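You operate a simulated robot arm through the tools that you are given. There is no shell and no other tool.

You run a simulated two-armed robot. Do the job below in one go: nothing can be reset, and whatever is moved stays where it is left.

## Task
Fetch the hot plate card and set it on top of the grey book on the steel table. Then take the white rag and leave it on the black dark tray. Then take the cream tub on the wooden bench and put it away in the trolley tray. Then turn the cooler knob to 15 C. Then stack the plug marked "65" from the wooden table on top of the plug that says "95". Then take the sieve with the largest size on its label from the green bench and put it on the purple table. Then fetch the seal box with the earliest date from the grey table and set it on top of the green cover. Then carry the carrying tray with both arms and set it on the blue table. Then take the marked crucible on the blue table and put it away on the wooden table. Keep to this order. Set down upright: hot plate card, seal box, marked crucible.

It is judged by the outcome, as a careful person would: the job done as asked, and still so three seconds after it is handed in. It fails if anything else is knocked over, pushed out of place, dropped, spilled or broken. A push-on lid holds only when it is set on centred and level and pressed home; a screw cap is set on level and turned clockwise until tight.

## Robot
Two 7-joint arms with fingered hands on one trunk, on a base that drives. Base frame: it is fixed to the floor where the robot stands at the start and does not move with it; the origin is under the middle of the robot, x ahead of it, y to its left, z up; the surface under the hand at the start is at about z = 0.87. Readings come in m, degrees, newtons and seconds.
The left shoulder is at the start at [0.03, 0.12, 1.088], the right one opposite. With the tool pointing down near the work surface each hand reaches from about 0.28 to 0.7 m from the robot's upright axis, wherever it stands, measured 20 degrees to its own side. Places, roughly: blue table [4.3, -3.2, 0.8]; book (15x21x4 cm) [0.6, -0.5, 0.9]; carrying tray (28x17x9 cm) [6.2, -3.4, 0.9]; cooler knob [5.9, 1.4, 0.5]; cream tub [-1.5, 2.25, 0.75]; dark tray (15x21x3 cm) [0.5, 0.6, 0.9]; green cover (11x11x4 cm) [6.5, -2.6, 0.8]; hot plate card [0.5, 0, 1]; marked crucible [4.75, -3.75, 0.75]; plug [4, 2.25, 0.75]; purple table [6.2, 0.2, 0.8]; seal box [6.75, -2, 0.75]; sieve [8, -0.25, 0.75]; trolley tray [0.1, -6, 0.8]; white rag (10x7x3 cm) [1, 0.9, 0.9]; wooden table [4.1, 2.7, 0.8]. Payload 4 kg a hand.
The tool frame of a hand sits at the grasp point between the pads (the TCP): z along the fingers, y along the line on which they close. The tips reach 0.019 m beyond it. Largest opening 0.12 m; the body of the gripper starts 0.053 m behind the TCP. The gripper is a hand of 3 fingers: y runs from the thumb to the fingers, the wrist lies at [0, 0, -0.219] in the tool frame.
Orientation is that of the tool frame in the base frame, as [roll, pitch, yaw] about the fixed x, y, z axes, in that order (R = Rz(yaw) Ry(pitch) Rx(roll)). With the fingers straight down and closing along the base's y, the tool's x points along the base's -x, its y along +y and its z along -z.

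## Interface
- The arms move only by the tool apply_moves. It takes "left_motion", "right_motion" or both (then of equal length, played together; a hand with none holds still); each is one flat list of numbers, 6 for each row, row after row: the shift along the tool's x, y, z in m, then the turn, a rotation vector about the tool's x, y, z in degrees. In form: [x, y, z, ax, ay, az, x, y, z, ax, ay, az, ...]. A call has 1 to 20 rows; each row is the pose to reach, as a shift and turn from the pose commanded when the call began, along the tool's axes at that moment. A row lasts 0.2 s, in which the tool goes at most 0.05 m and 8.6 degrees; a call with a longer step from one row to the next is refused whole. A pose out of reach is approached as far as the arm can. The call stops where the force on the tool passes 40 N (or 10 N more than at its start, if that is more) or the arm is blocked; 0.2 s more then pass. In this call time passes only in rows, and 0.2 s behind the last. It gives the time, the measured TCP pose, the force on the tool (base axes), the opening and the grip force at its end, in the units of the frame above (readings bear some noise), with the torque about the TCP (base axes, N m) and any sound that the robot's microphone picked up.
- Cameras (640 x 400 px; columns grow to the right, rows downward): "scene" is now at [0.0513, 0.0182, 1.6308]; the picture's right is [0.24, -0.97, -0.00], its down [-0.79, -0.19, -0.59] and it looks along [0.57, 0.14, -0.81] (base axes); focal length 261 px, centre (320, 200). "left" rides on the left gripper at [-0.066, -0.004, -0.079] in its tool frame; the picture's right is [0.05, -1.00, 0.00], its down [0.76, 0.04, -0.64] and it looks along [0.64, 0.04, 0.77] (tool axes); focal length 251 px, centre (320, 200). "right" rides on the right gripper at [0.066, -0.004, -0.079] in its tool frame; the picture's right is [0.05, 1.00, 0.00], its down [-0.76, 0.04, -0.64] and it looks along [-0.64, 0.03, 0.77] (tool axes); focal length 251 px, centre (320, 200).
- camera(camera): a new picture of that camera. The clock stands still meanwhile.
- raise_lower(by): slides the trunk up (or, below 0, down) by that many m; the arms and the scene camera ride with it, the base frame stays. It gives what a move gives, with no picture.
- base_move(legs): drives the robot by 1 to 6 legs, each [ahead, turn to the left] in m and degrees, along the robot's own axes; the way and the turn of a leg run together, so that a leg with both is an arc; at most 1.5 m and 180 degrees a leg. The arms and the cameras ride along, it lands a little off, and it stops where it bumps. It gives what a move gives.
- curl_fingers(finger1, finger2, thumb_bend, hand): sets how far each is bent, from 0 (flat) to 1 (curled in); at 0.3 the hand is open as for a grip, at 0.7 the pads meet at the TCP. One left out holds its place. A second passes; each finger stops where it meets its share of the squeeze, and holds until it gets a number again. It is the only way to open and close the hand. It gives what a move gives, with no picture; readings hold the bend of each and the force on the fingers (four entries, about 0 where the hand has none), thumb and palm.
- head_to(pan, tilt): turns the head with the scene camera to pan (to the left, within 120 degrees either way) and tilt (down, from -29 to 69), counted from straight ahead of the robot. It gives what a move gives.
- locate(camera, pixels): there is no depth. For up to 12 entries [column, row, z] of the newest picture of that camera ("zoom" is the newest enlarged one), the place [x, y] in the base frame at which the ray of that pixel passes the height z, good to about 0.002 m. The clock stands still meanwhile.
- inspect(camera, box): a new picture of the part [left, top, right, bottom] of that camera's present view, enlarged. The clock stands still meanwhile.
- sign_off(): hands the job in; it is judged then, once.

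Unless the task says otherwise, let go and move clear before handing in.

The tools are called by a JSON object that holds its "method" and its "body". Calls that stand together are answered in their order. apply_moves: Moves the arms, as the interface text tells. Its arguments: {"type":"object","properties":{"left_motion":{"type":"array","items":{"type":"number"}},"right_motion":{"type":"array","items":{"type":"number"}}},"required":[]} The other tools are called the same way: raise_lower (by) slides the trunk up or down; curl_fingers (finger1, finger2, thumb_bend, hand) moves the fingers one by one; base_move (legs) drives the base; head_to (pan, tilt) turns the head that bears the scene camera; camera (camera) takes a picture; locate (camera, pixels) gives the place at which the rays of pixels pass given heights; inspect (camera, box) takes an enlarged picture of a part of a camera's view; sign_off () hands the job in.

At the start:

```text
time_s: 0.0
left_ee_pos: [0.3669, 0.2305, 1.1467]
left_orientation: [179.9, -0.1, -178.5]
left_contact_force: [0.0, 0.3, -0.2]
left_ft_torque: [0.01, 0.02, 0.02]
left_finger_gap: 0.1201
left_grip_force: 0.1
left_shape: jaw
left_bend: [0.3, 0.3, 0.3]
left_finger forces: [0.1, 0.1, 0.0, 0.0, 0.1, 0.0]
right_ee_pos: [0.4279, -0.1586, 1.1135]
right_orientation: [-180.0, -0.1, -178.5]
right_contact_force: [-0.1, 0.4, 0.1]
right_ft_torque: [0.01, 0.0, -0.01]
right_finger_gap: 0.1197
right_grip_force: 0.1
right_shape: jaw
right_bend: [0.3, 0.3, 0.3]
right_finger forces: [0.0, 0.0, 0.0, 0.0, 0.1, 0.0]
trunk travel left (down, up): [-0.3, 0.24]
robot x, y, heading: [0.0009, 0.0016, -0.0]
head pan, tilt: [13.9, 54.0]
```

scene: 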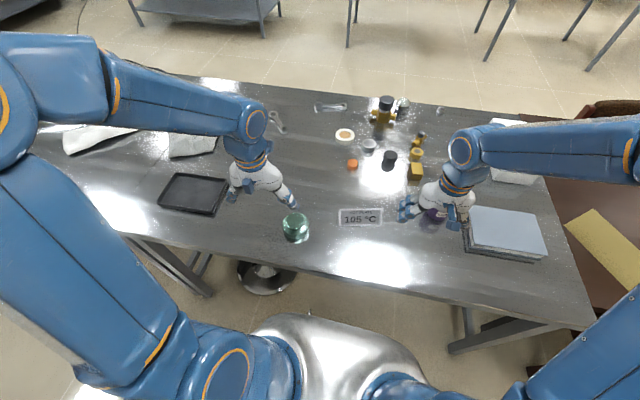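
right: 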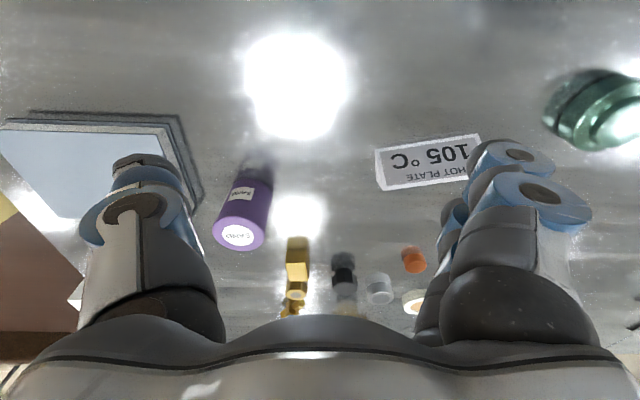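
left: 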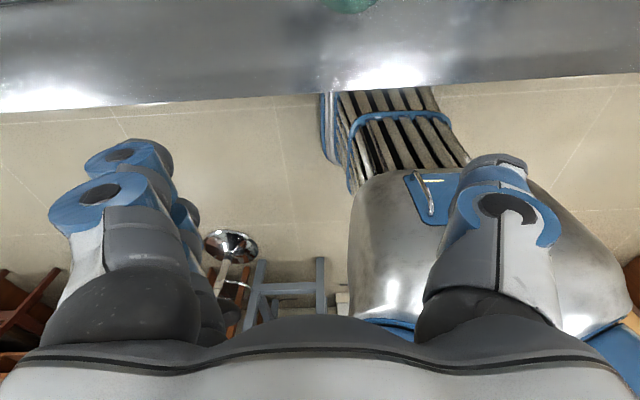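

The scene picture shows the hot plate card near (360,217) and the grey-blue book near (507,232). I will zoom in on both to judge their shape and place.

{"method": "inspect", "body": {"camera": "scene", "box": [280, 160, 440, 260]}}

{"method": "locate", "body": {"camera": "scene", "pixels": [[340, 209, 0.87], [382, 209, 0.87], [340, 226, 0.87], [382, 226, 0.87], [470, 205, 0.91], [535, 212, 0.91], [548, 257, 0.91], [468, 247, 0.91]]}}

{"method": "inspect", "body": {"camera": "right", "box": [340, 100, 520, 220]}}

```text
4.00 times, centred on (360, 210) of scene
```

zoom: 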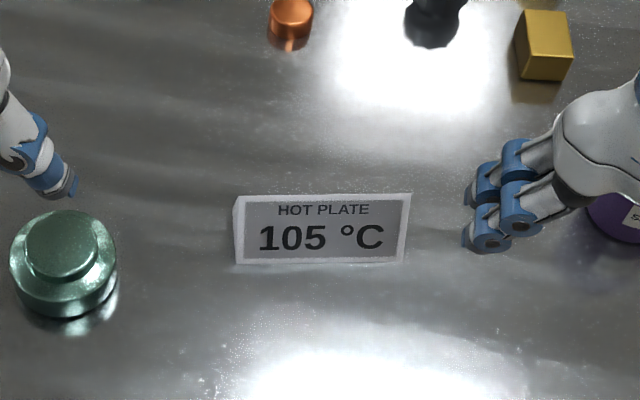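

```text
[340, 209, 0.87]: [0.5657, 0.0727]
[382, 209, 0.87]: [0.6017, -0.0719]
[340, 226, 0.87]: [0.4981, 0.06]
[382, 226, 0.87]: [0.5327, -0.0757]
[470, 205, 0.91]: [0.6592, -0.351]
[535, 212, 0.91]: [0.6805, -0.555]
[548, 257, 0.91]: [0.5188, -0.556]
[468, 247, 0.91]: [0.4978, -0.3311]
```

```text
3.33 times, centred on (430, 160) of right
```

zoom: 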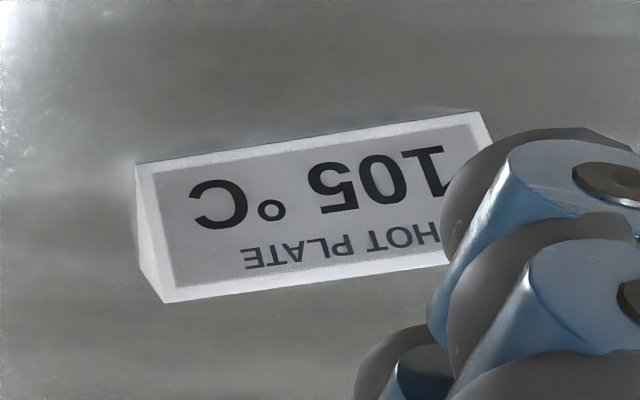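

The card at (340–382, 209–226) looks like a wedge- or tent-shaped block with a sloping face. I will triangulate its base and top edges from the right wrist camera.

{"method": "locate", "body": {"camera": "right", "pixels": [[380.5, 149, 0.87], [484, 133.6, 0.87], [389, 190.6, 0.87], [389, 190.6, 0.9], [389, 190.6, 0.93], [383.5, 175, 0.87], [380.5, 149, 0.9], [380.5, 149, 0.93]]}}

{"method": "locate", "body": {"camera": "scene", "pixels": [[340, 208.5, 0.87], [340, 208.5, 0.9], [340, 208.5, 0.93], [382.7, 208.3, 0.87], [382.7, 208.3, 0.9], [382.7, 208.3, 0.93], [339.3, 226.2, 0.87], [379.3, 225.5, 0.87]]}}

```text
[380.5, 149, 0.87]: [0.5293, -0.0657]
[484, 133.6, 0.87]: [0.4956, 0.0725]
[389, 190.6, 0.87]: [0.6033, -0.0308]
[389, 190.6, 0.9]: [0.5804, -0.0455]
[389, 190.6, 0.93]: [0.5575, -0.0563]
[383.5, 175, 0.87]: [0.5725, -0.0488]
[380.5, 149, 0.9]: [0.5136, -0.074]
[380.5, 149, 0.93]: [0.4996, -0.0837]
```

```text
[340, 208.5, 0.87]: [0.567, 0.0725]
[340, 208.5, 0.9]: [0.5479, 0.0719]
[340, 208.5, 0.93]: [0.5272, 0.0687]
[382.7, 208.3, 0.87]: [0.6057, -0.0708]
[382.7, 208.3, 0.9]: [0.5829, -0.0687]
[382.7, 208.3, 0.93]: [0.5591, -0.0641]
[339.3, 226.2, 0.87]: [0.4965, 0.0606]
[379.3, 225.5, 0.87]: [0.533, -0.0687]
```

The card is a tent about 13 × 5 cm and 7 cm high, centred near (0.54, 0.00) with its normal about 15° off x. I will bring the right hand above it, turned so that the fingers close across its thickness.

{"method": "apply_moves", "body": {"right_motion": [-0.0116, 0.0159, 0.005, 0, 0, 7.62, -0.0232, 0.0317, 0.01, 0, 0, 15.24, -0.0349, 0.0476, 0.015, 0, 0, 22.86, -0.0465, 0.0634, 0.02, 0, 0, 30.48, -0.0581, 0.0793, 0.025, 0, 0, 38.1, -0.0697, 0.0952, 0.03, 0, 0, 45.72, -0.0813, 0.111, 0.035, 0, 0, 53.34, -0.093, 0.1269, 0.04, 0, 0, 60.96, -0.1046, 0.1427, 0.045, 0, 0, 68.58, -0.1162, 0.1586, 0.05, 0, 0, 76.2]}}

{"method": "camera", "body": {"camera": "right"}}

{"method": "camera", "body": {"camera": "scene"}}

```text
time_s: 2.2
left_ee_pos: [0.3669, 0.2328, 1.1457]
left_orientation: [180.0, -0.1, -178.4]
left_contact_force: [0.1, 0.2, 0.3]
left_ft_torque: [-0.03, 0.0, 0.0]
left_finger_gap: 0.12
left_grip_force: 0.0
left_shape: jaw
left_bend: [0.3, 0.3, 0.3]
left_finger forces: [0.0, 0.0, 0.1, 0.0, 0.0, 0.0]
right_ee_pos: [0.5426, 0.0025, 1.0638]
right_orientation: [179.9, 0.1, 105.1]
right_contact_force: [-0.4, -0.3, -0.2]
right_ft_torque: [0.0, -0.04, 0.01]
right_finger_gap: 0.1198
right_grip_force: 0.1
right_shape: jaw
right_bend: [0.3, 0.3, 0.3]
right_finger forces: [0.1, 0.0, 0.0, 0.0, 0.0, 0.0]
trunk travel left (down, up): [-0.3, 0.24]
robot x, y, heading: [-0.0037, 0.0025, -0.1]
head pan, tilt: [13.9, 54.0]
```

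```text
taken
```

right: 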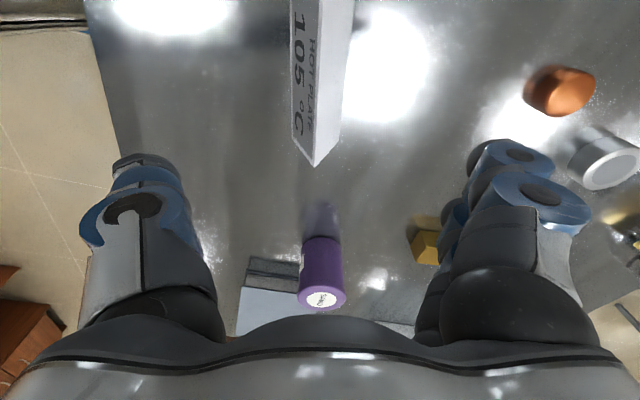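

```text
taken
```

scene: 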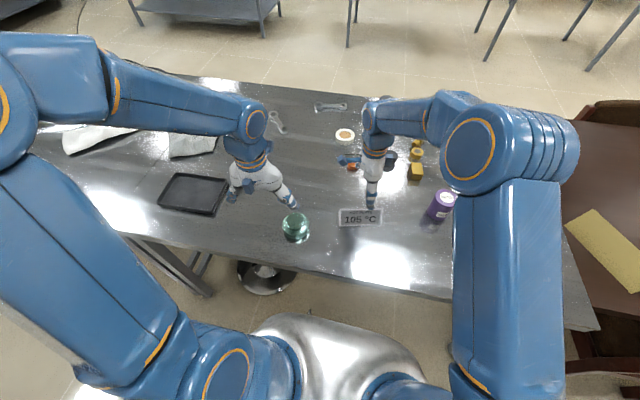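

The right wrist view shows the card between the fingers, its far end at (315,165). I will check the alignment with a zoom and locate.

{"method": "inspect", "body": {"camera": "right", "box": [240, 0, 400, 180]}}

{"method": "inspect", "body": {"camera": "scene", "box": [430, 180, 600, 280]}}

{"method": "locate", "body": {"camera": "right", "pixels": [[292, 136, 0.87], [343, 130, 0.87], [315, 166, 0.94], [355, 0, 0.87], [290, 0, 0.87], [322, 0, 0.94]]}}

```text
2.22 times, centred on (320, 90) of right
```

zoom: 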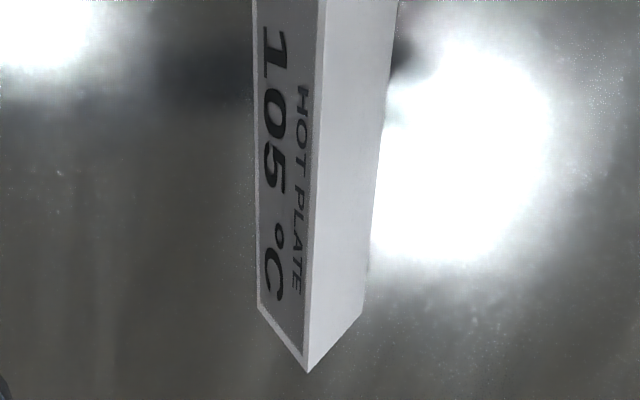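

```text
3.76 times, centred on (515, 230) of scene
```

zoom: 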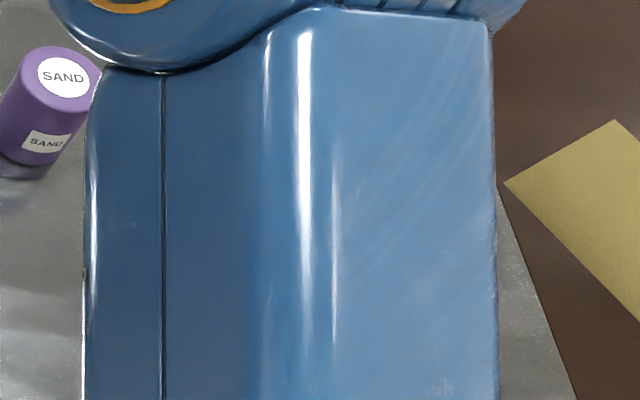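

```text
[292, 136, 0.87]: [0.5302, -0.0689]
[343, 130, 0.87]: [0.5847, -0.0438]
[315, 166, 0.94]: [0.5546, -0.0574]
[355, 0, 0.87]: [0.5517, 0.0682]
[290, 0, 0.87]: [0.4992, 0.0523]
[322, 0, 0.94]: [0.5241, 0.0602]
```

The card's middle at (0.539, 0.001) lies under the TCP within 3 mm and the yaw matches. I will lower straight down around it.

{"method": "apply_moves", "body": {"right_motion": [0, -0.003, 0.03, 0, 0, 0, 0, -0.003, 0.06, 0, 0, 0, 0, -0.003, 0.09, 0, 0, 0, 0, -0.003, 0.12, 0, 0, 0, 0, -0.003, 0.145, 0, 0, 0, 0, -0.003, 0.16, 0, 0, 0]}}

{"method": "camera", "body": {"camera": "right"}}

```text
time_s: 3.6
left_ee_pos: [0.3675, 0.2311, 1.1464]
left_orientation: [179.9, 0.0, -178.4]
left_contact_force: [0.4, -0.6, -0.5]
left_ft_torque: [0.05, -0.02, -0.01]
left_finger_gap: 0.12
left_grip_force: 0.0
left_shape: jaw
left_bend: [0.3, 0.3, 0.3]
left_finger forces: [0.0, 0.0, 0.0, 0.0, 0.0, 0.0]
right_ee_pos: [0.5387, 0.0016, 0.9023]
right_orientation: [180.0, 0.1, 105.3]
right_contact_force: [0.3, -0.3, 0.5]
right_ft_torque: [0.02, 0.0, -0.04]
right_finger_gap: 0.1197
right_grip_force: 0.0
right_shape: jaw
right_bend: [0.3, 0.3, 0.3]
right_finger forces: [0.1, 0.0, 0.0, 0.1, 0.0, 0.0]
trunk travel left (down, up): [-0.3, 0.24]
robot x, y, heading: [-0.0008, 0.0011, -0.1]
head pan, tilt: [13.9, 54.0]
```

```text
taken
```

right: 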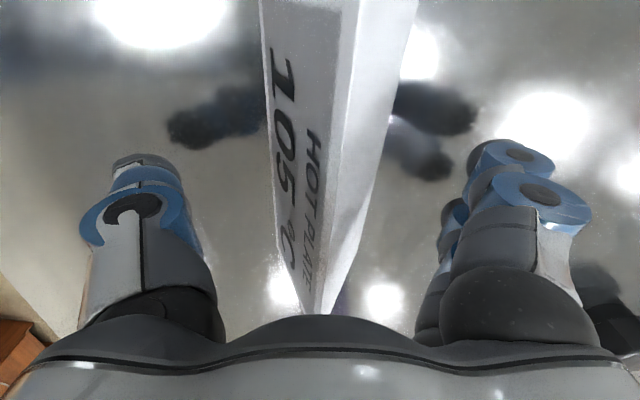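

The fingers straddle the card (ridge near column 330) with no contact force. I will close the right hand.

{"method": "curl_fingers", "body": {"hand": "right", "finger1": 0.7, "finger2": 0.7, "thumb_bend": 0.7}}

{"method": "camera", "body": {"camera": "right"}}

```text
time_s: 4.6
left_ee_pos: [0.3664, 0.2305, 1.1468]
left_orientation: [-180.0, 0.0, -178.5]
left_contact_force: [-0.4, -0.8, -0.7]
left_ft_torque: [-0.01, -0.01, 0.0]
left_finger_gap: 0.1201
left_grip_force: 0.1
left_shape: jaw
left_bend: [0.3, 0.3, 0.3]
left_finger forces: [0.0, 0.0, 0.0, 0.0, 0.0, 0.0]
right_ee_pos: [0.5386, 0.0022, 0.9025]
right_orientation: [-180.0, 0.0, 105.3]
right_contact_force: [-0.4, -1.5, 2.8]
right_ft_torque: [0.01, -0.1, 0.0]
right_finger_gap: 0.0453
right_grip_force: 16.7
right_shape: fingers
right_bend: [0.59, 0.59, 0.58]
right_finger forces: [8.4, 8.4, 0.0, 0.0, 15.5, 0.1]
trunk travel left (down, up): [-0.3, 0.24]
robot x, y, heading: [-0.0014, -0.0023, -0.1]
head pan, tilt: [13.9, 54.0]
```

```text
taken
```

right: 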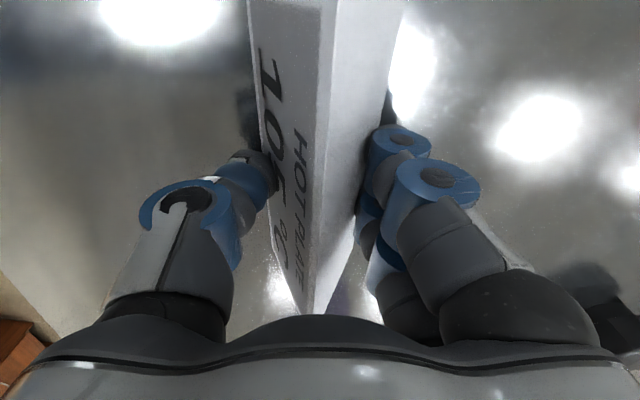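

The grip holds at 16.7 N with a 4.5 cm gap. I will lift slowly and check that the card comes along.

{"method": "apply_moves", "body": {"right_motion": [0, 0, -0.01, 0, 0, 0, 0, 0, -0.03, 0, 0, 0, 0, 0, -0.06, 0, 0, 0, 0, 0, -0.09, 0, 0, 0, 0, 0, -0.12, 0, 0, 0]}}

{"method": "camera", "body": {"camera": "right"}}

{"method": "camera", "body": {"camera": "scene"}}

```text
time_s: 5.8
left_ee_pos: [0.3662, 0.2308, 1.144]
left_orientation: [-179.9, 0.0, -178.7]
left_contact_force: [0.3, -0.2, 0.4]
left_ft_torque: [-0.01, 0.02, 0.02]
left_finger_gap: 0.12
left_grip_force: 0.1
left_shape: jaw
left_bend: [0.3, 0.3, 0.3]
left_finger forces: [0.1, 0.1, 0.0, 0.0, 0.0, 0.0]
right_ee_pos: [0.5378, 0.0023, 1.0239]
right_orientation: [179.9, 0.0, 105.3]
right_contact_force: [-0.1, 0.0, -0.3]
right_ft_torque: [-0.02, -0.01, -0.05]
right_finger_gap: 0.045
right_grip_force: 15.1
right_shape: fingers
right_bend: [0.59, 0.59, 0.58]
right_finger forces: [7.5, 7.5, 0.0, 0.0, 15.1, 0.1]
trunk travel left (down, up): [-0.3, 0.24]
robot x, y, heading: [0.0024, -0.0008, 0.2]
head pan, tilt: [13.9, 54.0]
```

```text
taken
```

right: 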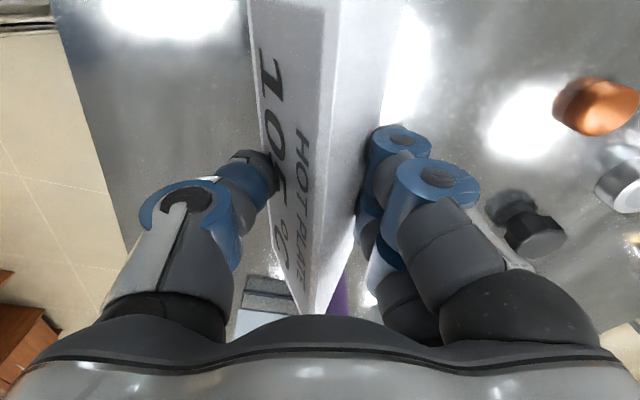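

```text
taken
```

scene: 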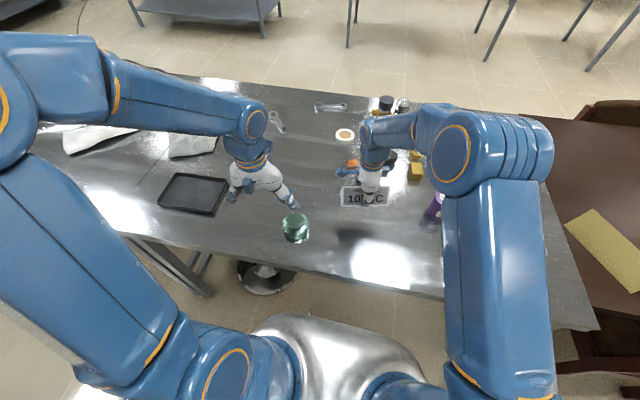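

The card lifts with the hand at a steady 15 N. Before driving I will look to the right to see the book and what stands near it.

{"method": "head_to", "body": {"pan": -50, "tilt": 45}}

{"method": "camera", "body": {"camera": "scene"}}

```text
time_s: 7.1
left_ee_pos: [0.3668, 0.2311, 1.146]
left_orientation: [180.0, 0.0, -178.4]
left_contact_force: [-0.7, 0.8, 0.2]
left_ft_torque: [0.0, -0.04, -0.01]
left_finger_gap: 0.1198
left_grip_force: 0.0
left_shape: jaw
left_bend: [0.3, 0.3, 0.3]
left_finger forces: [0.1, 0.1, 0.0, 0.0, 0.1, 0.1]
right_ee_pos: [0.5385, 0.0014, 1.0224]
right_orientation: [-180.0, 0.0, 105.4]
right_contact_force: [0.4, -0.3, -0.3]
right_ft_torque: [-0.03, 0.0, 0.02]
right_finger_gap: 0.0454
right_grip_force: 14.6
right_shape: fingers
right_bend: [0.59, 0.59, 0.58]
right_finger forces: [7.4, 7.6, 0.1, 0.1, 15.2, 0.0]
trunk travel left (down, up): [-0.3, 0.24]
robot x, y, heading: [0.0021, 0.0002, 0.1]
head pan, tilt: [-50.0, 45.0]
```

```text
taken
```

scene: 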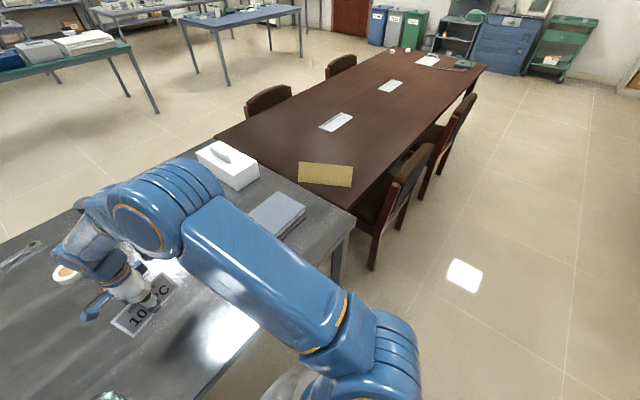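

There is clear floor on the robot's right and the book is visible at (277,215). I will measure the book, the table's near edge and the chair before driving.

{"method": "inspect", "body": {"camera": "scene", "box": [190, 130, 370, 260]}}

{"method": "locate", "body": {"camera": "scene", "pixels": [[276, 191, 0.91], [306, 207, 0.91], [277, 238, 0.87], [306, 212, 0.87], [355, 214, 0.87], [215, 385, 0.87], [372, 268, 0], [405, 215, 0], [340, 283, 0]]}}

```text
3.08 times, centred on (280, 195) of scene
```

zoom: 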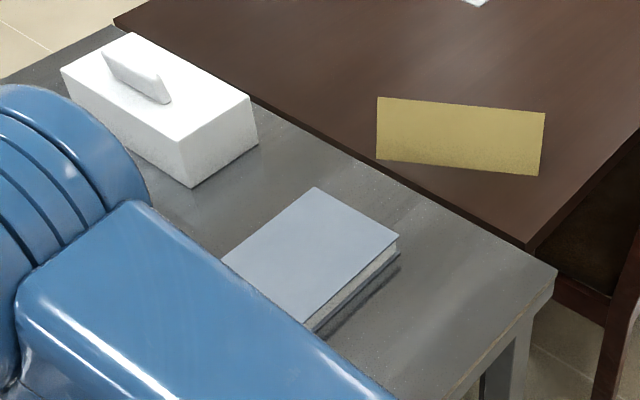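

```text
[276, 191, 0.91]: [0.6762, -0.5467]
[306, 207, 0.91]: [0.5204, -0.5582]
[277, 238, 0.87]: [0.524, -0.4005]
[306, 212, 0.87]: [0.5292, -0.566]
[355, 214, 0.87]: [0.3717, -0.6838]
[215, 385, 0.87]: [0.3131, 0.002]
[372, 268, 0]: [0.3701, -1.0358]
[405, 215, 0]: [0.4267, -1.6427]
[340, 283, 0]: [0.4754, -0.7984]
```

The book top is centred near (0.59, −0.448), yaw about 4°, and the floor to the right is clear. I will raise the card higher, then turn right, go 0.3 m, and turn back to face the table.

{"method": "apply_moves", "body": {"right_motion": [0, 0, -0.03, 0, 0, 0, 0, 0, -0.06, 0, 0, 0, 0, 0, -0.09, 0, 0, 0]}}

{"method": "base_move", "body": {"legs": [[0, -90], [0.3, 0], [0, 90]]}}

{"method": "head_to", "body": {"pan": -20, "tilt": 50}}

{"method": "camera", "body": {"camera": "scene"}}

{"method": "camera", "body": {"camera": "right"}}

```text
time_s: 7.9
left_ee_pos: [0.367, 0.2308, 1.1467]
left_orientation: [-180.0, 0.0, -178.5]
left_contact_force: [0.5, 0.6, 0.7]
left_ft_torque: [-0.01, 0.01, 0.01]
left_finger_gap: 0.1199
left_grip_force: 0.0
left_shape: jaw
left_bend: [0.3, 0.3, 0.3]
left_finger forces: [0.0, 0.1, 0.0, 0.0, 0.0, 0.0]
right_ee_pos: [0.539, 0.0006, 1.1129]
right_orientation: [179.9, 0.0, 105.3]
right_contact_force: [-0.8, 0.5, 0.2]
right_ft_torque: [0.01, -0.03, 0.0]
right_finger_gap: 0.0449
right_grip_force: 14.6
right_shape: fingers
right_bend: [0.59, 0.59, 0.59]
right_finger forces: [7.5, 7.5, 0.0, 0.0, 15.0, 0.0]
trunk travel left (down, up): [-0.3, 0.24]
robot x, y, heading: [0.0003, -0.0007, 0.1]
head pan, tilt: [-50.0, 45.0]
```

```text
time_s: 10.4
left_ee_pos: [0.4278, -0.0769, 1.1462]
left_orientation: [179.8, -0.1, 138.7]
left_contact_force: [-0.6, -1.3, -0.4]
left_ft_torque: [0.04, 0.01, 0.02]
left_finger_gap: 0.1199
left_grip_force: 0.0
left_shape: jaw
left_bend: [0.3, 0.3, 0.3]
left_finger forces: [0.0, 0.1, 0.0, 0.1, 0.1, 0.1]
right_ee_pos: [0.3979, -0.3625, 1.1113]
right_orientation: [-180.0, -0.1, 62.7]
right_contact_force: [-0.6, -0.5, -0.3]
right_ft_torque: [0.05, -0.03, 0.01]
right_finger_gap: 0.0448
right_grip_force: 14.6
right_shape: fingers
right_bend: [0.6, 0.6, 0.59]
right_finger forces: [7.2, 7.5, 0.0, 0.0, 14.9, 0.0]
trunk travel left (down, up): [-0.3, 0.24]
robot x, y, heading: [0.0344, 0.0418, -44.1]
head pan, tilt: [-50.0, 45.0]
stopped in leg 1: the robot was blocked; the commanded pose is now the measured one
```

```text
time_s: 11.3
left_ee_pos: [0.4296, -0.0745, 1.1458]
left_orientation: [179.9, -0.1, 138.7]
left_contact_force: [-0.2, 0.1, -0.6]
left_ft_torque: [-0.01, 0.03, -0.01]
left_finger_gap: 0.12
left_grip_force: 0.0
left_shape: jaw
left_bend: [0.3, 0.3, 0.3]
left_finger forces: [0.0, 0.0, 0.1, 0.0, 0.0, 0.0]
right_ee_pos: [0.3996, -0.3589, 1.1119]
right_orientation: [-179.9, 0.0, 62.7]
right_contact_force: [-0.1, 0.7, 0.5]
right_ft_torque: [0.01, 0.0, 0.01]
right_finger_gap: 0.0446
right_grip_force: 14.5
right_shape: fingers
right_bend: [0.6, 0.6, 0.59]
right_finger forces: [7.3, 7.6, 0.0, 0.1, 15.0, 0.0]
trunk travel left (down, up): [-0.3, 0.24]
robot x, y, heading: [0.0329, 0.0421, -44.2]
head pan, tilt: [-20.0, 50.0]
```

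```text
taken
```

scene: 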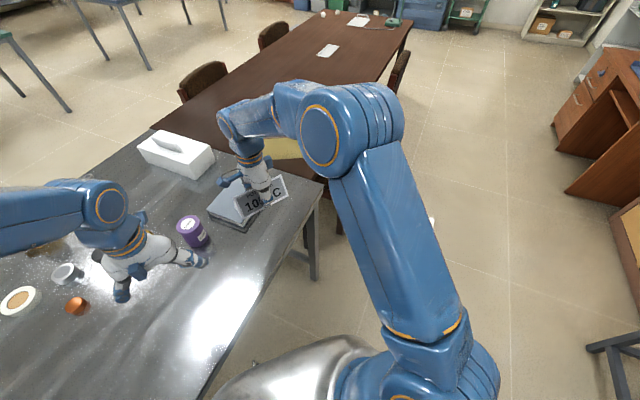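

```text
taken
```

right: 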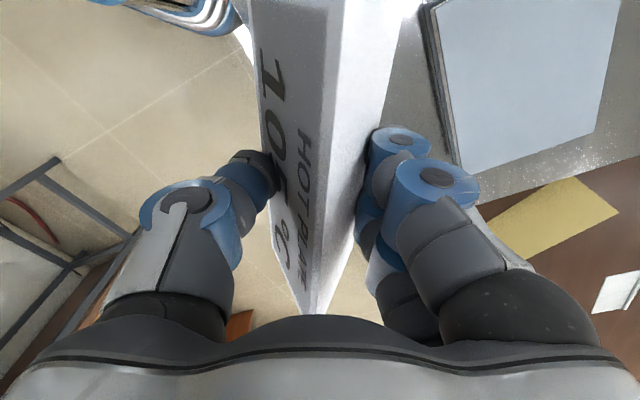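

The base was blocked at −44° and shifted about 5 cm, and the card is still held at 14.5 N. I will look around the robot to find what it touched.

{"method": "head_to", "body": {"pan": 80, "tilt": 60}}

{"method": "camera", "body": {"camera": "scene"}}

{"method": "camera", "body": {"camera": "left"}}

{"method": "head_to", "body": {"pan": -110, "tilt": 55}}

{"method": "camera", "body": {"camera": "scene"}}

```text
time_s: 13.1
left_ee_pos: [0.4288, -0.0752, 1.1456]
left_orientation: [-180.0, 0.0, 138.9]
left_contact_force: [-0.3, 0.3, -0.9]
left_ft_torque: [0.0, 0.01, -0.01]
left_finger_gap: 0.12
left_grip_force: 0.1
left_shape: jaw
left_bend: [0.3, 0.3, 0.3]
left_finger forces: [0.0, 0.0, 0.0, 0.0, 0.0, 0.2]
right_ee_pos: [0.3998, -0.3601, 1.1122]
right_orientation: [-179.9, -0.1, 62.7]
right_contact_force: [0.4, 0.3, -0.4]
right_ft_torque: [0.0, 0.01, 0.0]
right_finger_gap: 0.0446
right_grip_force: 14.6
right_shape: fingers
right_bend: [0.6, 0.6, 0.59]
right_finger forces: [7.2, 7.5, 0.1, 0.0, 15.0, 0.0]
trunk travel left (down, up): [-0.3, 0.24]
robot x, y, heading: [0.0361, 0.0433, -44.1]
head pan, tilt: [80.0, 60.0]
```

```text
taken
```

scene: 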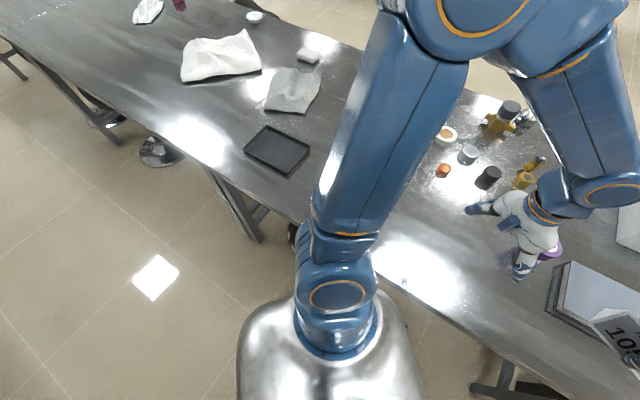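

```text
taken
```

left: 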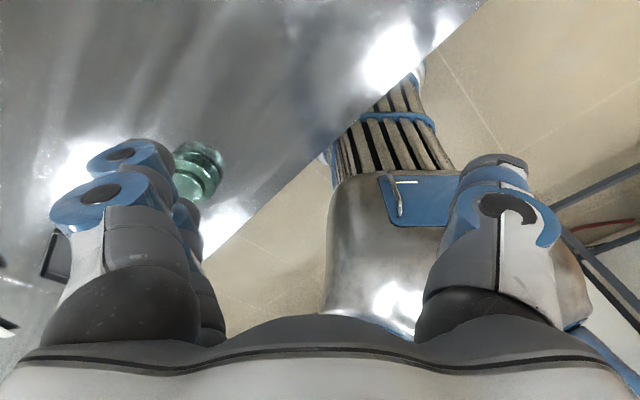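

```text
time_s: 15.9
left_ee_pos: [0.4288, -0.0744, 1.1457]
left_orientation: [-179.9, -0.1, 138.8]
left_contact_force: [0.6, -0.4, 0.2]
left_ft_torque: [0.0, 0.0, 0.03]
left_finger_gap: 0.1203
left_grip_force: 0.1
left_shape: jaw
left_bend: [0.3, 0.3, 0.3]
left_finger forces: [0.0, 0.0, 0.0, 0.1, 0.0, 0.1]
right_ee_pos: [0.3999, -0.3597, 1.1132]
right_orientation: [-179.9, -0.1, 62.7]
right_contact_force: [-0.1, 0.4, -0.3]
right_ft_torque: [0.0, 0.01, -0.03]
right_finger_gap: 0.0446
right_grip_force: 14.5
right_shape: fingers
right_bend: [0.6, 0.6, 0.59]
right_finger forces: [7.3, 7.5, 0.0, 0.0, 14.9, 0.0]
trunk travel left (down, up): [-0.3, 0.24]
robot x, y, heading: [0.0331, 0.0417, -44.1]
head pan, tilt: [-110.0, 55.0]
```

```text
taken
```

scene: 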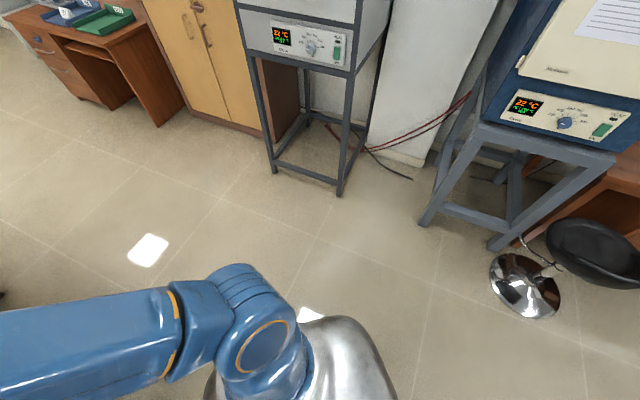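

Nothing stands behind the robot, so its base corner seems to have met the table's edge or leg while turning. I will back away first, then turn, drive, turn back and come forward again.

{"method": "base_move", "body": {"legs": [[-0.2, 0], [0, -46], [0.48, 0], [0, 90], [0.1, 0]]}}

{"method": "head_to", "body": {"pan": -15, "tilt": 55}}

{"method": "camera", "body": {"camera": "scene"}}

{"method": "camera", "body": {"camera": "right"}}

```text
time_s: 19.3
left_ee_pos: [0.1239, -0.1668, 1.1457]
left_orientation: [179.7, -0.3, 99.4]
left_contact_force: [-0.4, -0.6, -0.2]
left_ft_torque: [0.03, -0.05, -0.01]
left_finger_gap: 0.12
left_grip_force: 0.1
left_shape: jaw
left_bend: [0.3, 0.3, 0.3]
left_finger forces: [0.0, 0.1, 0.0, 0.0, 0.1, 0.0]
right_ee_pos: [-0.078, -0.3681, 1.111]
right_orientation: [-179.8, -0.3, 23.4]
right_contact_force: [-1.6, -0.8, 0.2]
right_ft_torque: [0.05, -0.02, -0.01]
right_finger_gap: 0.0444
right_grip_force: 14.6
right_shape: fingers
right_bend: [0.6, 0.6, 0.59]
right_finger forces: [7.1, 7.4, 0.0, 0.1, 14.6, 0.0]
trunk travel left (down, up): [-0.3, 0.24]
robot x, y, heading: [-0.0563, 0.1867, -84.8]
head pan, tilt: [-110.0, 55.0]
stopped in leg 2: the robot was blocked; the commanded pose is now the measured one
```

```text
time_s: 21.0
left_ee_pos: [0.1264, -0.1638, 1.1468]
left_orientation: [179.9, -0.1, 99.4]
left_contact_force: [-1.0, -0.3, -0.6]
left_ft_torque: [0.02, 0.0, 0.0]
left_finger_gap: 0.12
left_grip_force: 0.2
left_shape: jaw
left_bend: [0.3, 0.3, 0.3]
left_finger forces: [0.0, 0.0, 0.0, 0.0, 0.0, 0.0]
right_ee_pos: [-0.0755, -0.3656, 1.1133]
right_orientation: [-179.9, -0.1, 23.5]
right_contact_force: [0.1, 0.3, -0.3]
right_ft_torque: [0.0, 0.03, -0.03]
right_finger_gap: 0.0441
right_grip_force: 14.5
right_shape: fingers
right_bend: [0.6, 0.6, 0.59]
right_finger forces: [7.2, 7.4, 0.0, 0.1, 14.7, 0.0]
trunk travel left (down, up): [-0.3, 0.24]
robot x, y, heading: [-0.0544, 0.1832, -85.0]
head pan, tilt: [-15.0, 55.0]
```

```text
taken
```

scene: 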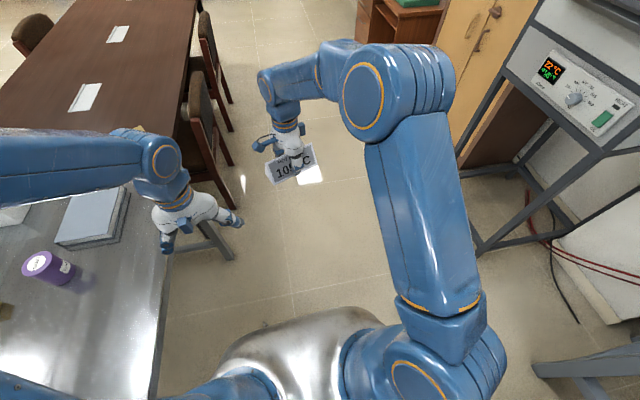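

```text
taken
```

right: 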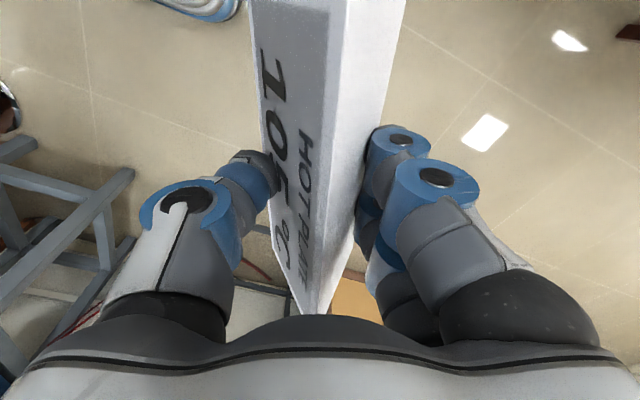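

The base is blocked again at −85°, having shifted 5 cm toward +x. I will look down on both sides to see the base's footprint and what touches it.

{"method": "head_to", "body": {"pan": -90, "tilt": 69}}

{"method": "camera", "body": {"camera": "scene"}}

{"method": "head_to", "body": {"pan": 110, "tilt": 69}}

{"method": "camera", "body": {"camera": "scene"}}

{"method": "camera", "body": {"camera": "left"}}

```text
time_s: 22.5
left_ee_pos: [0.1263, -0.1644, 1.1451]
left_orientation: [179.9, -0.1, 99.4]
left_contact_force: [0.0, 0.2, 0.5]
left_ft_torque: [-0.01, -0.01, -0.01]
left_finger_gap: 0.1201
left_grip_force: 0.0
left_shape: jaw
left_bend: [0.3, 0.3, 0.3]
left_finger forces: [0.1, 0.0, 0.1, 0.0, 0.0, 0.1]
right_ee_pos: [-0.0758, -0.3654, 1.1125]
right_orientation: [-179.9, -0.1, 23.3]
right_contact_force: [-0.6, -0.1, 0.5]
right_ft_torque: [0.02, 0.03, -0.01]
right_finger_gap: 0.044
right_grip_force: 15.2
right_shape: fingers
right_bend: [0.6, 0.6, 0.59]
right_finger forces: [7.1, 7.4, 0.0, 0.0, 14.6, 0.0]
trunk travel left (down, up): [-0.3, 0.24]
robot x, y, heading: [-0.0577, 0.1868, -84.9]
head pan, tilt: [-90.0, 68.8]
```

```text
taken
```

scene: 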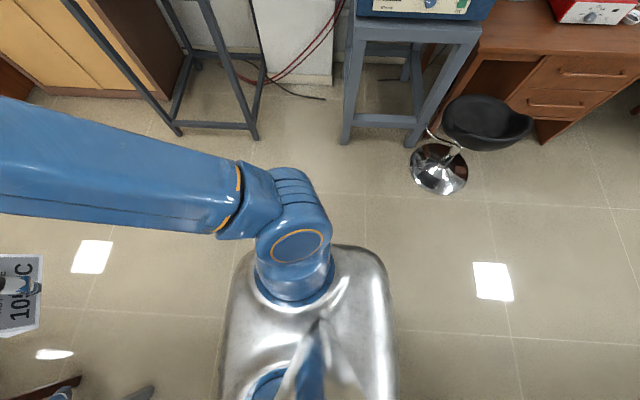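

```text
time_s: 25.4
left_ee_pos: [0.1265, -0.165, 1.1447]
left_orientation: [180.0, -0.1, 99.5]
left_contact_force: [0.3, -0.6, -0.5]
left_ft_torque: [-0.03, 0.01, 0.01]
left_finger_gap: 0.1201
left_grip_force: 0.0
left_shape: jaw
left_bend: [0.3, 0.3, 0.3]
left_finger forces: [0.1, 0.1, 0.1, 0.1, 0.0, 0.0]
right_ee_pos: [-0.0761, -0.3655, 1.1131]
right_orientation: [-179.8, -0.1, 23.4]
right_contact_force: [0.5, -0.1, -0.7]
right_ft_torque: [0.0, -0.06, -0.02]
right_finger_gap: 0.0443
right_grip_force: 14.3
right_shape: fingers
right_bend: [0.6, 0.6, 0.59]
right_finger forces: [7.2, 7.4, 0.0, 0.1, 14.6, 0.0]
trunk travel left (down, up): [-0.3, 0.24]
robot x, y, heading: [-0.0576, 0.1872, -84.7]
head pan, tilt: [110.0, 68.8]
```

```text
taken
```

scene: 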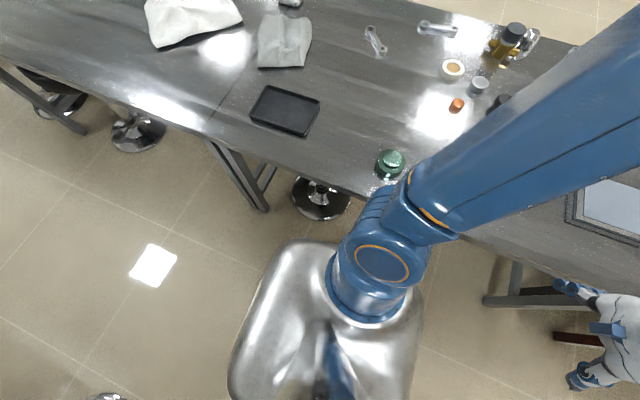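

```text
taken
```

left: 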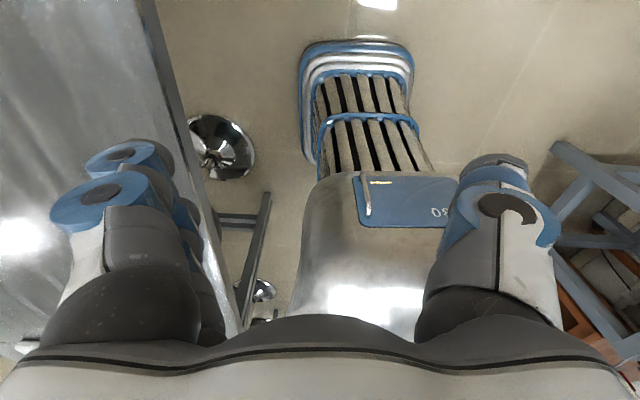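

The stool at (320,198) and the frame stand at (380,130) seem away from the trunk. I will measure the floor points to find what the base touched.

{"method": "locate", "body": {"camera": "left", "pixels": [[355, 42, 0.1], [302, 80, 0.1], [412, 80, 0.1], [312, 160, 0.1], [222, 145, 0], [260, 290, 0], [240, 220, 0], [555, 145, 0.1], [262, 195, 0.1]]}}

{"method": "locate", "body": {"camera": "scene", "pixels": [[320, 198, 0], [262, 210, 0], [360, 190, 0.87], [135, 135, 0], [290, 245, 1.0], [235, 385, 1.0], [415, 300, 1.0]]}}

```text
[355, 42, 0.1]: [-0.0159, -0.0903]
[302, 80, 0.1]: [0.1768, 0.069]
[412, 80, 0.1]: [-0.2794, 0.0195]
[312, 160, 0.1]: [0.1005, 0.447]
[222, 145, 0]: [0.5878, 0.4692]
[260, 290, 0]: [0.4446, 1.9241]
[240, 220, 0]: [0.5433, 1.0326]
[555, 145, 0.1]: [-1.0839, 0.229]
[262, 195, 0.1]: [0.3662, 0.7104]
```

```text
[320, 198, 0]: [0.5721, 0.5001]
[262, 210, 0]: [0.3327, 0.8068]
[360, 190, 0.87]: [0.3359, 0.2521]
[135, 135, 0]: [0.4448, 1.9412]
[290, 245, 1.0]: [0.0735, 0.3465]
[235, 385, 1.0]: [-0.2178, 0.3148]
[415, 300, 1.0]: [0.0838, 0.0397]
```

Measured base half-size is about 0.28 × 0.23 m, so nothing seems to be in contact now. I will try a small further turn to see whether it is really blocked.

{"method": "base_move", "body": {"legs": [[0, -5]]}}

```text
time_s: 26.3
left_ee_pos: [0.0946, -0.1785, 1.1459]
left_orientation: [179.9, 0.0, 94.4]
left_contact_force: [-0.4, 0.5, -0.1]
left_ft_torque: [0.02, -0.01, 0.01]
left_finger_gap: 0.1201
left_grip_force: 0.0
left_shape: jaw
left_bend: [0.3, 0.3, 0.3]
left_finger forces: [0.0, 0.1, 0.0, 0.0, 0.0, 0.0]
right_ee_pos: [-0.1244, -0.3601, 1.1132]
right_orientation: [-180.0, -0.1, 18.5]
right_contact_force: [-0.7, -0.1, 0.2]
right_ft_torque: [-0.01, 0.0, -0.01]
right_finger_gap: 0.0442
right_grip_force: 14.1
right_shape: fingers
right_bend: [0.6, 0.6, 0.59]
right_finger forces: [7.1, 7.3, 0.0, 0.0, 14.5, 0.0]
trunk travel left (down, up): [-0.3, 0.24]
robot x, y, heading: [-0.0531, 0.1856, -89.6]
head pan, tilt: [110.0, 68.8]
```

That small turn worked with no shift, so long turns seem to be the trouble. I will go forward and turn back left in shorter steps.

{"method": "base_move", "body": {"legs": [[0.48, 0], [0, 30], [0, 30], [0, 30]]}}

{"method": "head_to", "body": {"pan": -10, "tilt": 55}}

{"method": "camera", "body": {"camera": "scene"}}

```text
time_s: 31.4
left_ee_pos: [0.2931, -0.4767, 1.145]
left_orientation: [-180.0, -0.2, 134.3]
left_contact_force: [0.6, -0.2, 0.1]
left_ft_torque: [-0.02, 0.04, -0.01]
left_finger_gap: 0.1199
left_grip_force: 0.0
left_shape: jaw
left_bend: [0.3, 0.3, 0.3]
left_finger forces: [0.0, 0.0, 0.1, 0.1, 0.1, 0.0]
right_ee_pos: [0.2427, -0.7587, 1.1133]
right_orientation: [-179.9, 0.0, 58.1]
right_contact_force: [-0.2, -0.5, -0.2]
right_ft_torque: [-0.02, 0.03, 0.04]
right_finger_gap: 0.0438
right_grip_force: 14.6
right_shape: fingers
right_bend: [0.6, 0.6, 0.59]
right_finger forces: [7.3, 7.1, 0.0, 0.0, 14.5, 0.0]
trunk travel left (down, up): [-0.3, 0.24]
robot x, y, heading: [-0.0901, -0.3226, -49.7]
head pan, tilt: [110.0, 68.8]
stopped in leg 3: the robot was blocked; the commanded pose is now the measured one
```

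```text
time_s: 33.4
left_ee_pos: [0.2912, -0.4777, 1.1456]
left_orientation: [179.9, -0.1, 134.2]
left_contact_force: [0.2, -0.6, 0.1]
left_ft_torque: [-0.02, 0.01, 0.01]
left_finger_gap: 0.12
left_grip_force: 0.0
left_shape: jaw
left_bend: [0.3, 0.3, 0.3]
left_finger forces: [0.0, 0.0, 0.1, 0.0, 0.1, 0.1]
right_ee_pos: [0.2396, -0.7606, 1.1122]
right_orientation: [-180.0, -0.1, 58.2]
right_contact_force: [-0.9, -0.5, -0.2]
right_ft_torque: [0.01, 0.01, -0.01]
right_finger_gap: 0.0438
right_grip_force: 15.1
right_shape: fingers
right_bend: [0.6, 0.6, 0.59]
right_finger forces: [7.4, 7.2, 0.0, 0.0, 14.5, 0.1]
trunk travel left (down, up): [-0.3, 0.24]
robot x, y, heading: [-0.0918, -0.3223, -50.0]
head pan, tilt: [-10.0, 55.0]
```

```text
taken
```

scene: 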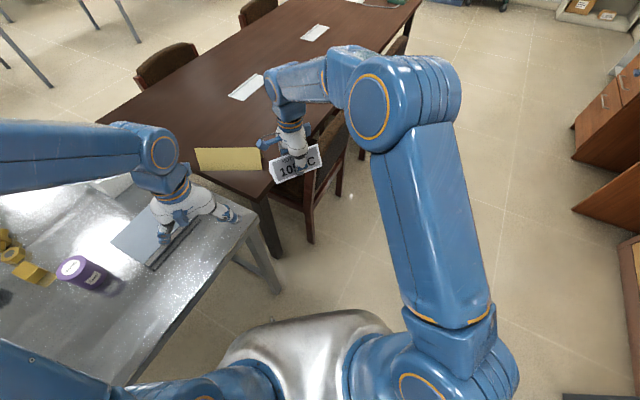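

The card is still held. Each stop came after about 40° of turning with a 5 cm drift, so the drift itself seems to trip the stop. I will keep turning in a separate call and watch the pose.

{"method": "base_move", "body": {"legs": [[0, 25]]}}

{"method": "base_move", "body": {"legs": [[0, 25]]}}

{"method": "camera", "body": {"camera": "scene"}}

```text
time_s: 35.0
left_ee_pos: [0.3247, -0.3042, 1.1458]
left_orientation: [180.0, -0.2, 159.2]
left_contact_force: [-0.4, -0.1, -0.3]
left_ft_torque: [0.01, 0.01, -0.01]
left_finger_gap: 0.12
left_grip_force: 0.1
left_shape: jaw
left_bend: [0.3, 0.3, 0.3]
left_finger forces: [0.0, 0.0, 0.0, 0.2, 0.0, 0.0]
right_ee_pos: [0.3989, -0.5814, 1.1121]
right_orientation: [-179.9, -0.1, 83.2]
right_contact_force: [0.2, -0.6, -0.6]
right_ft_torque: [0.0, 0.03, -0.02]
right_finger_gap: 0.0438
right_grip_force: 13.8
right_shape: fingers
right_bend: [0.6, 0.6, 0.59]
right_finger forces: [7.0, 7.1, 0.0, 0.1, 14.1, 0.0]
trunk travel left (down, up): [-0.3, 0.24]
robot x, y, heading: [-0.1, -0.3543, -24.6]
head pan, tilt: [-10.0, 55.0]
```

```text
time_s: 36.7
left_ee_pos: [0.2653, -0.1292, 1.1461]
left_orientation: [179.9, -0.2, -175.8]
left_contact_force: [0.1, -0.8, 0.2]
left_ft_torque: [0.0, 0.01, 0.0]
left_finger_gap: 0.1198
left_grip_force: 0.0
left_shape: jaw
left_bend: [0.3, 0.3, 0.3]
left_finger forces: [0.0, 0.1, 0.0, 0.0, 0.0, 0.0]
right_ee_pos: [0.4501, -0.3499, 1.1129]
right_orientation: [180.0, -0.1, 108.1]
right_contact_force: [0.4, -0.4, -0.1]
right_ft_torque: [0.02, 0.03, -0.01]
right_finger_gap: 0.0439
right_grip_force: 14.6
right_shape: fingers
right_bend: [0.6, 0.6, 0.59]
right_finger forces: [6.8, 7.1, 0.0, 0.0, 13.8, 0.0]
trunk travel left (down, up): [-0.3, 0.24]
robot x, y, heading: [-0.0983, -0.3827, -0.1]
head pan, tilt: [-10.0, 55.0]
```

```text
taken
```

scene: 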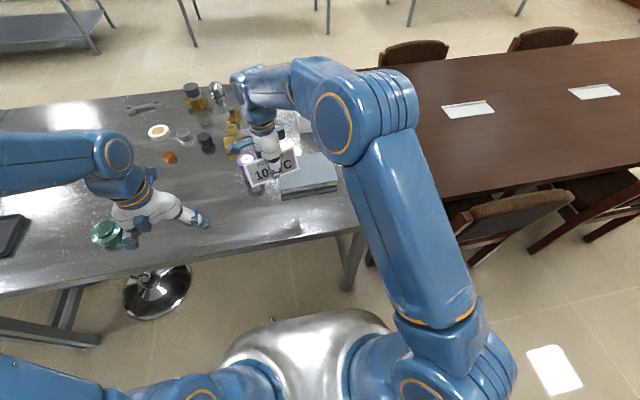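

Heading is now about 0° at (−0.098, −0.383), and the book shows at (310,175). I will drive 0.09 m ahead and take a fresh look to place the card.

{"method": "base_move", "body": {"legs": [[0.09, 0]]}}

{"method": "camera", "body": {"camera": "scene"}}

{"method": "camera", "body": {"camera": "right"}}

```text
time_s: 37.8
left_ee_pos: [0.3577, -0.1285, 1.1454]
left_orientation: [-180.0, -0.1, -175.9]
left_contact_force: [0.3, 0.7, -0.3]
left_ft_torque: [-0.01, 0.04, 0.01]
left_finger_gap: 0.1202
left_grip_force: 0.0
left_shape: jaw
left_bend: [0.3, 0.3, 0.3]
left_finger forces: [0.0, 0.1, 0.1, 0.0, 0.0, 0.1]
right_ee_pos: [0.5411, -0.3486, 1.1112]
right_orientation: [-179.9, 0.0, 108.0]
right_contact_force: [0.2, -0.3, 0.1]
right_ft_torque: [0.0, 0.0, 0.01]
right_finger_gap: 0.0434
right_grip_force: 14.0
right_shape: fingers
right_bend: [0.6, 0.6, 0.59]
right_finger forces: [7.1, 7.4, 0.0, 0.0, 14.3, 0.0]
trunk travel left (down, up): [-0.3, 0.24]
robot x, y, heading: [-0.0062, -0.3851, 0.2]
head pan, tilt: [-10.0, 55.0]
```

```text
taken
```

scene: 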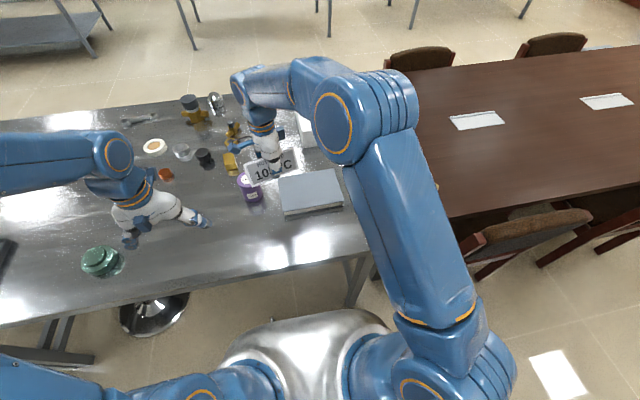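

```text
taken
```

right: 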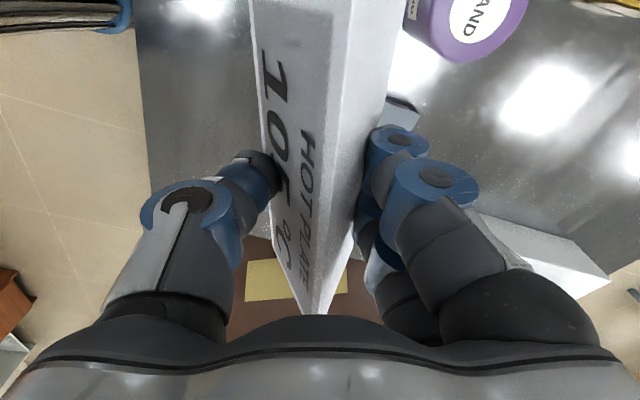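

I will zoom on the book to fix its corners before moving the card over it.

{"method": "inspect", "body": {"camera": "scene", "box": [230, 130, 370, 230]}}

```text
4.00 times, centred on (300, 180) of scene
```

zoom: 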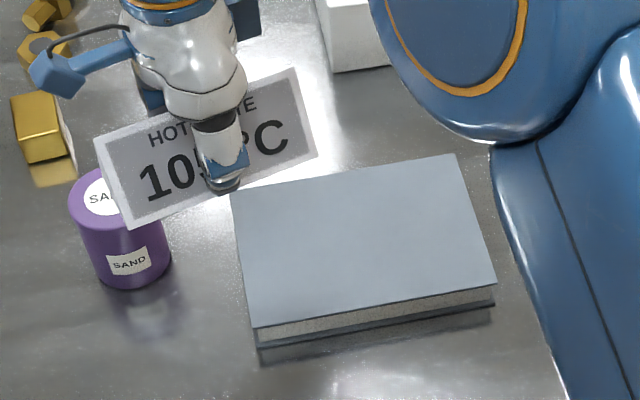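

{"method": "locate", "body": {"camera": "zoom", "pixels": [[231, 195, 0.91], [456, 154, 0.91], [496, 283, 0.91], [252, 326, 0.91], [260, 347, 0.87], [495, 300, 0.87]]}}

```text
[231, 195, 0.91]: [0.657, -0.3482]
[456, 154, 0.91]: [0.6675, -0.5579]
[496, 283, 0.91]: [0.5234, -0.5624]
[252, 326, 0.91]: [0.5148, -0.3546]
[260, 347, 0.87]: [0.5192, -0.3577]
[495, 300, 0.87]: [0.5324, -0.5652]
```

Book centre is (0.591, −0.456), yaw about 2.6°. I will carry the card over it, turn by 15° to align, and lower to just above the cover.

{"method": "apply_moves", "body": {"right_motion": [-0.0235, 0.0029, 0, 0, 0, 3, -0.047, 0.0058, 0, 0, 0, 6, -0.0706, 0.0086, 0, 0, 0, 9, -0.0941, 0.0115, 0, 0, 0, 12, -0.1176, 0.0144, 0, 0, 0, 15, -0.1176, 0.0144, 0.03, 0, 0, 15, -0.1176, 0.0144, 0.06, 0, 0, 15, -0.1176, 0.0144, 0.09, 0, 0, 15, -0.1176, 0.0144, 0.12, 0, 0, 15, -0.1176, 0.0144, 0.15, 0, 0, 15]}}

{"method": "camera", "body": {"camera": "right"}}

{"method": "camera", "body": {"camera": "scene"}}

```text
time_s: 40.0
left_ee_pos: [0.3581, -0.13, 1.1459]
left_orientation: [179.9, -0.2, -175.8]
left_contact_force: [0.2, -0.2, 0.2]
left_ft_torque: [0.02, 0.04, -0.01]
left_finger_gap: 0.1201
left_grip_force: 0.1
left_shape: jaw
left_bend: [0.3, 0.3, 0.3]
left_finger forces: [0.0, 0.0, 0.1, 0.0, 0.0, 0.0]
right_ee_pos: [0.5907, -0.4568, 0.963]
right_orientation: [-179.9, -0.1, 93.0]
right_contact_force: [0.7, 0.5, 0.7]
right_ft_torque: [-0.02, 0.04, -0.02]
right_finger_gap: 0.0433
right_grip_force: 14.6
right_shape: fingers
right_bend: [0.6, 0.6, 0.59]
right_finger forces: [6.8, 7.1, 0.1, 0.0, 14.0, 0.0]
trunk travel left (down, up): [-0.3, 0.24]
robot x, y, heading: [-0.008, -0.3843, -0.1]
head pan, tilt: [-10.0, 55.0]
```

```text
taken
```

right: 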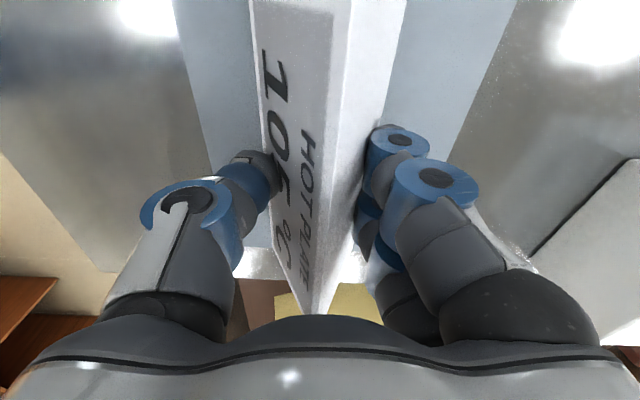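

```text
taken
```

scene: 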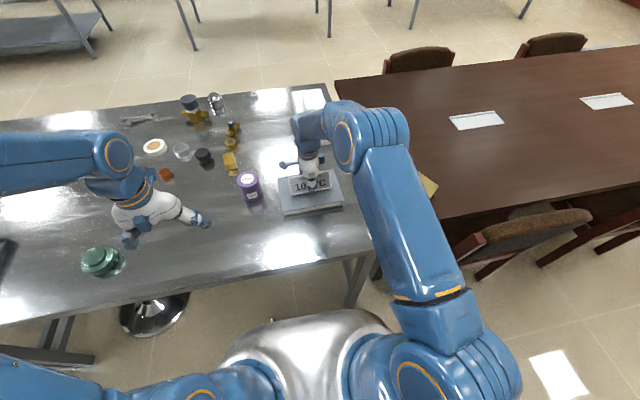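

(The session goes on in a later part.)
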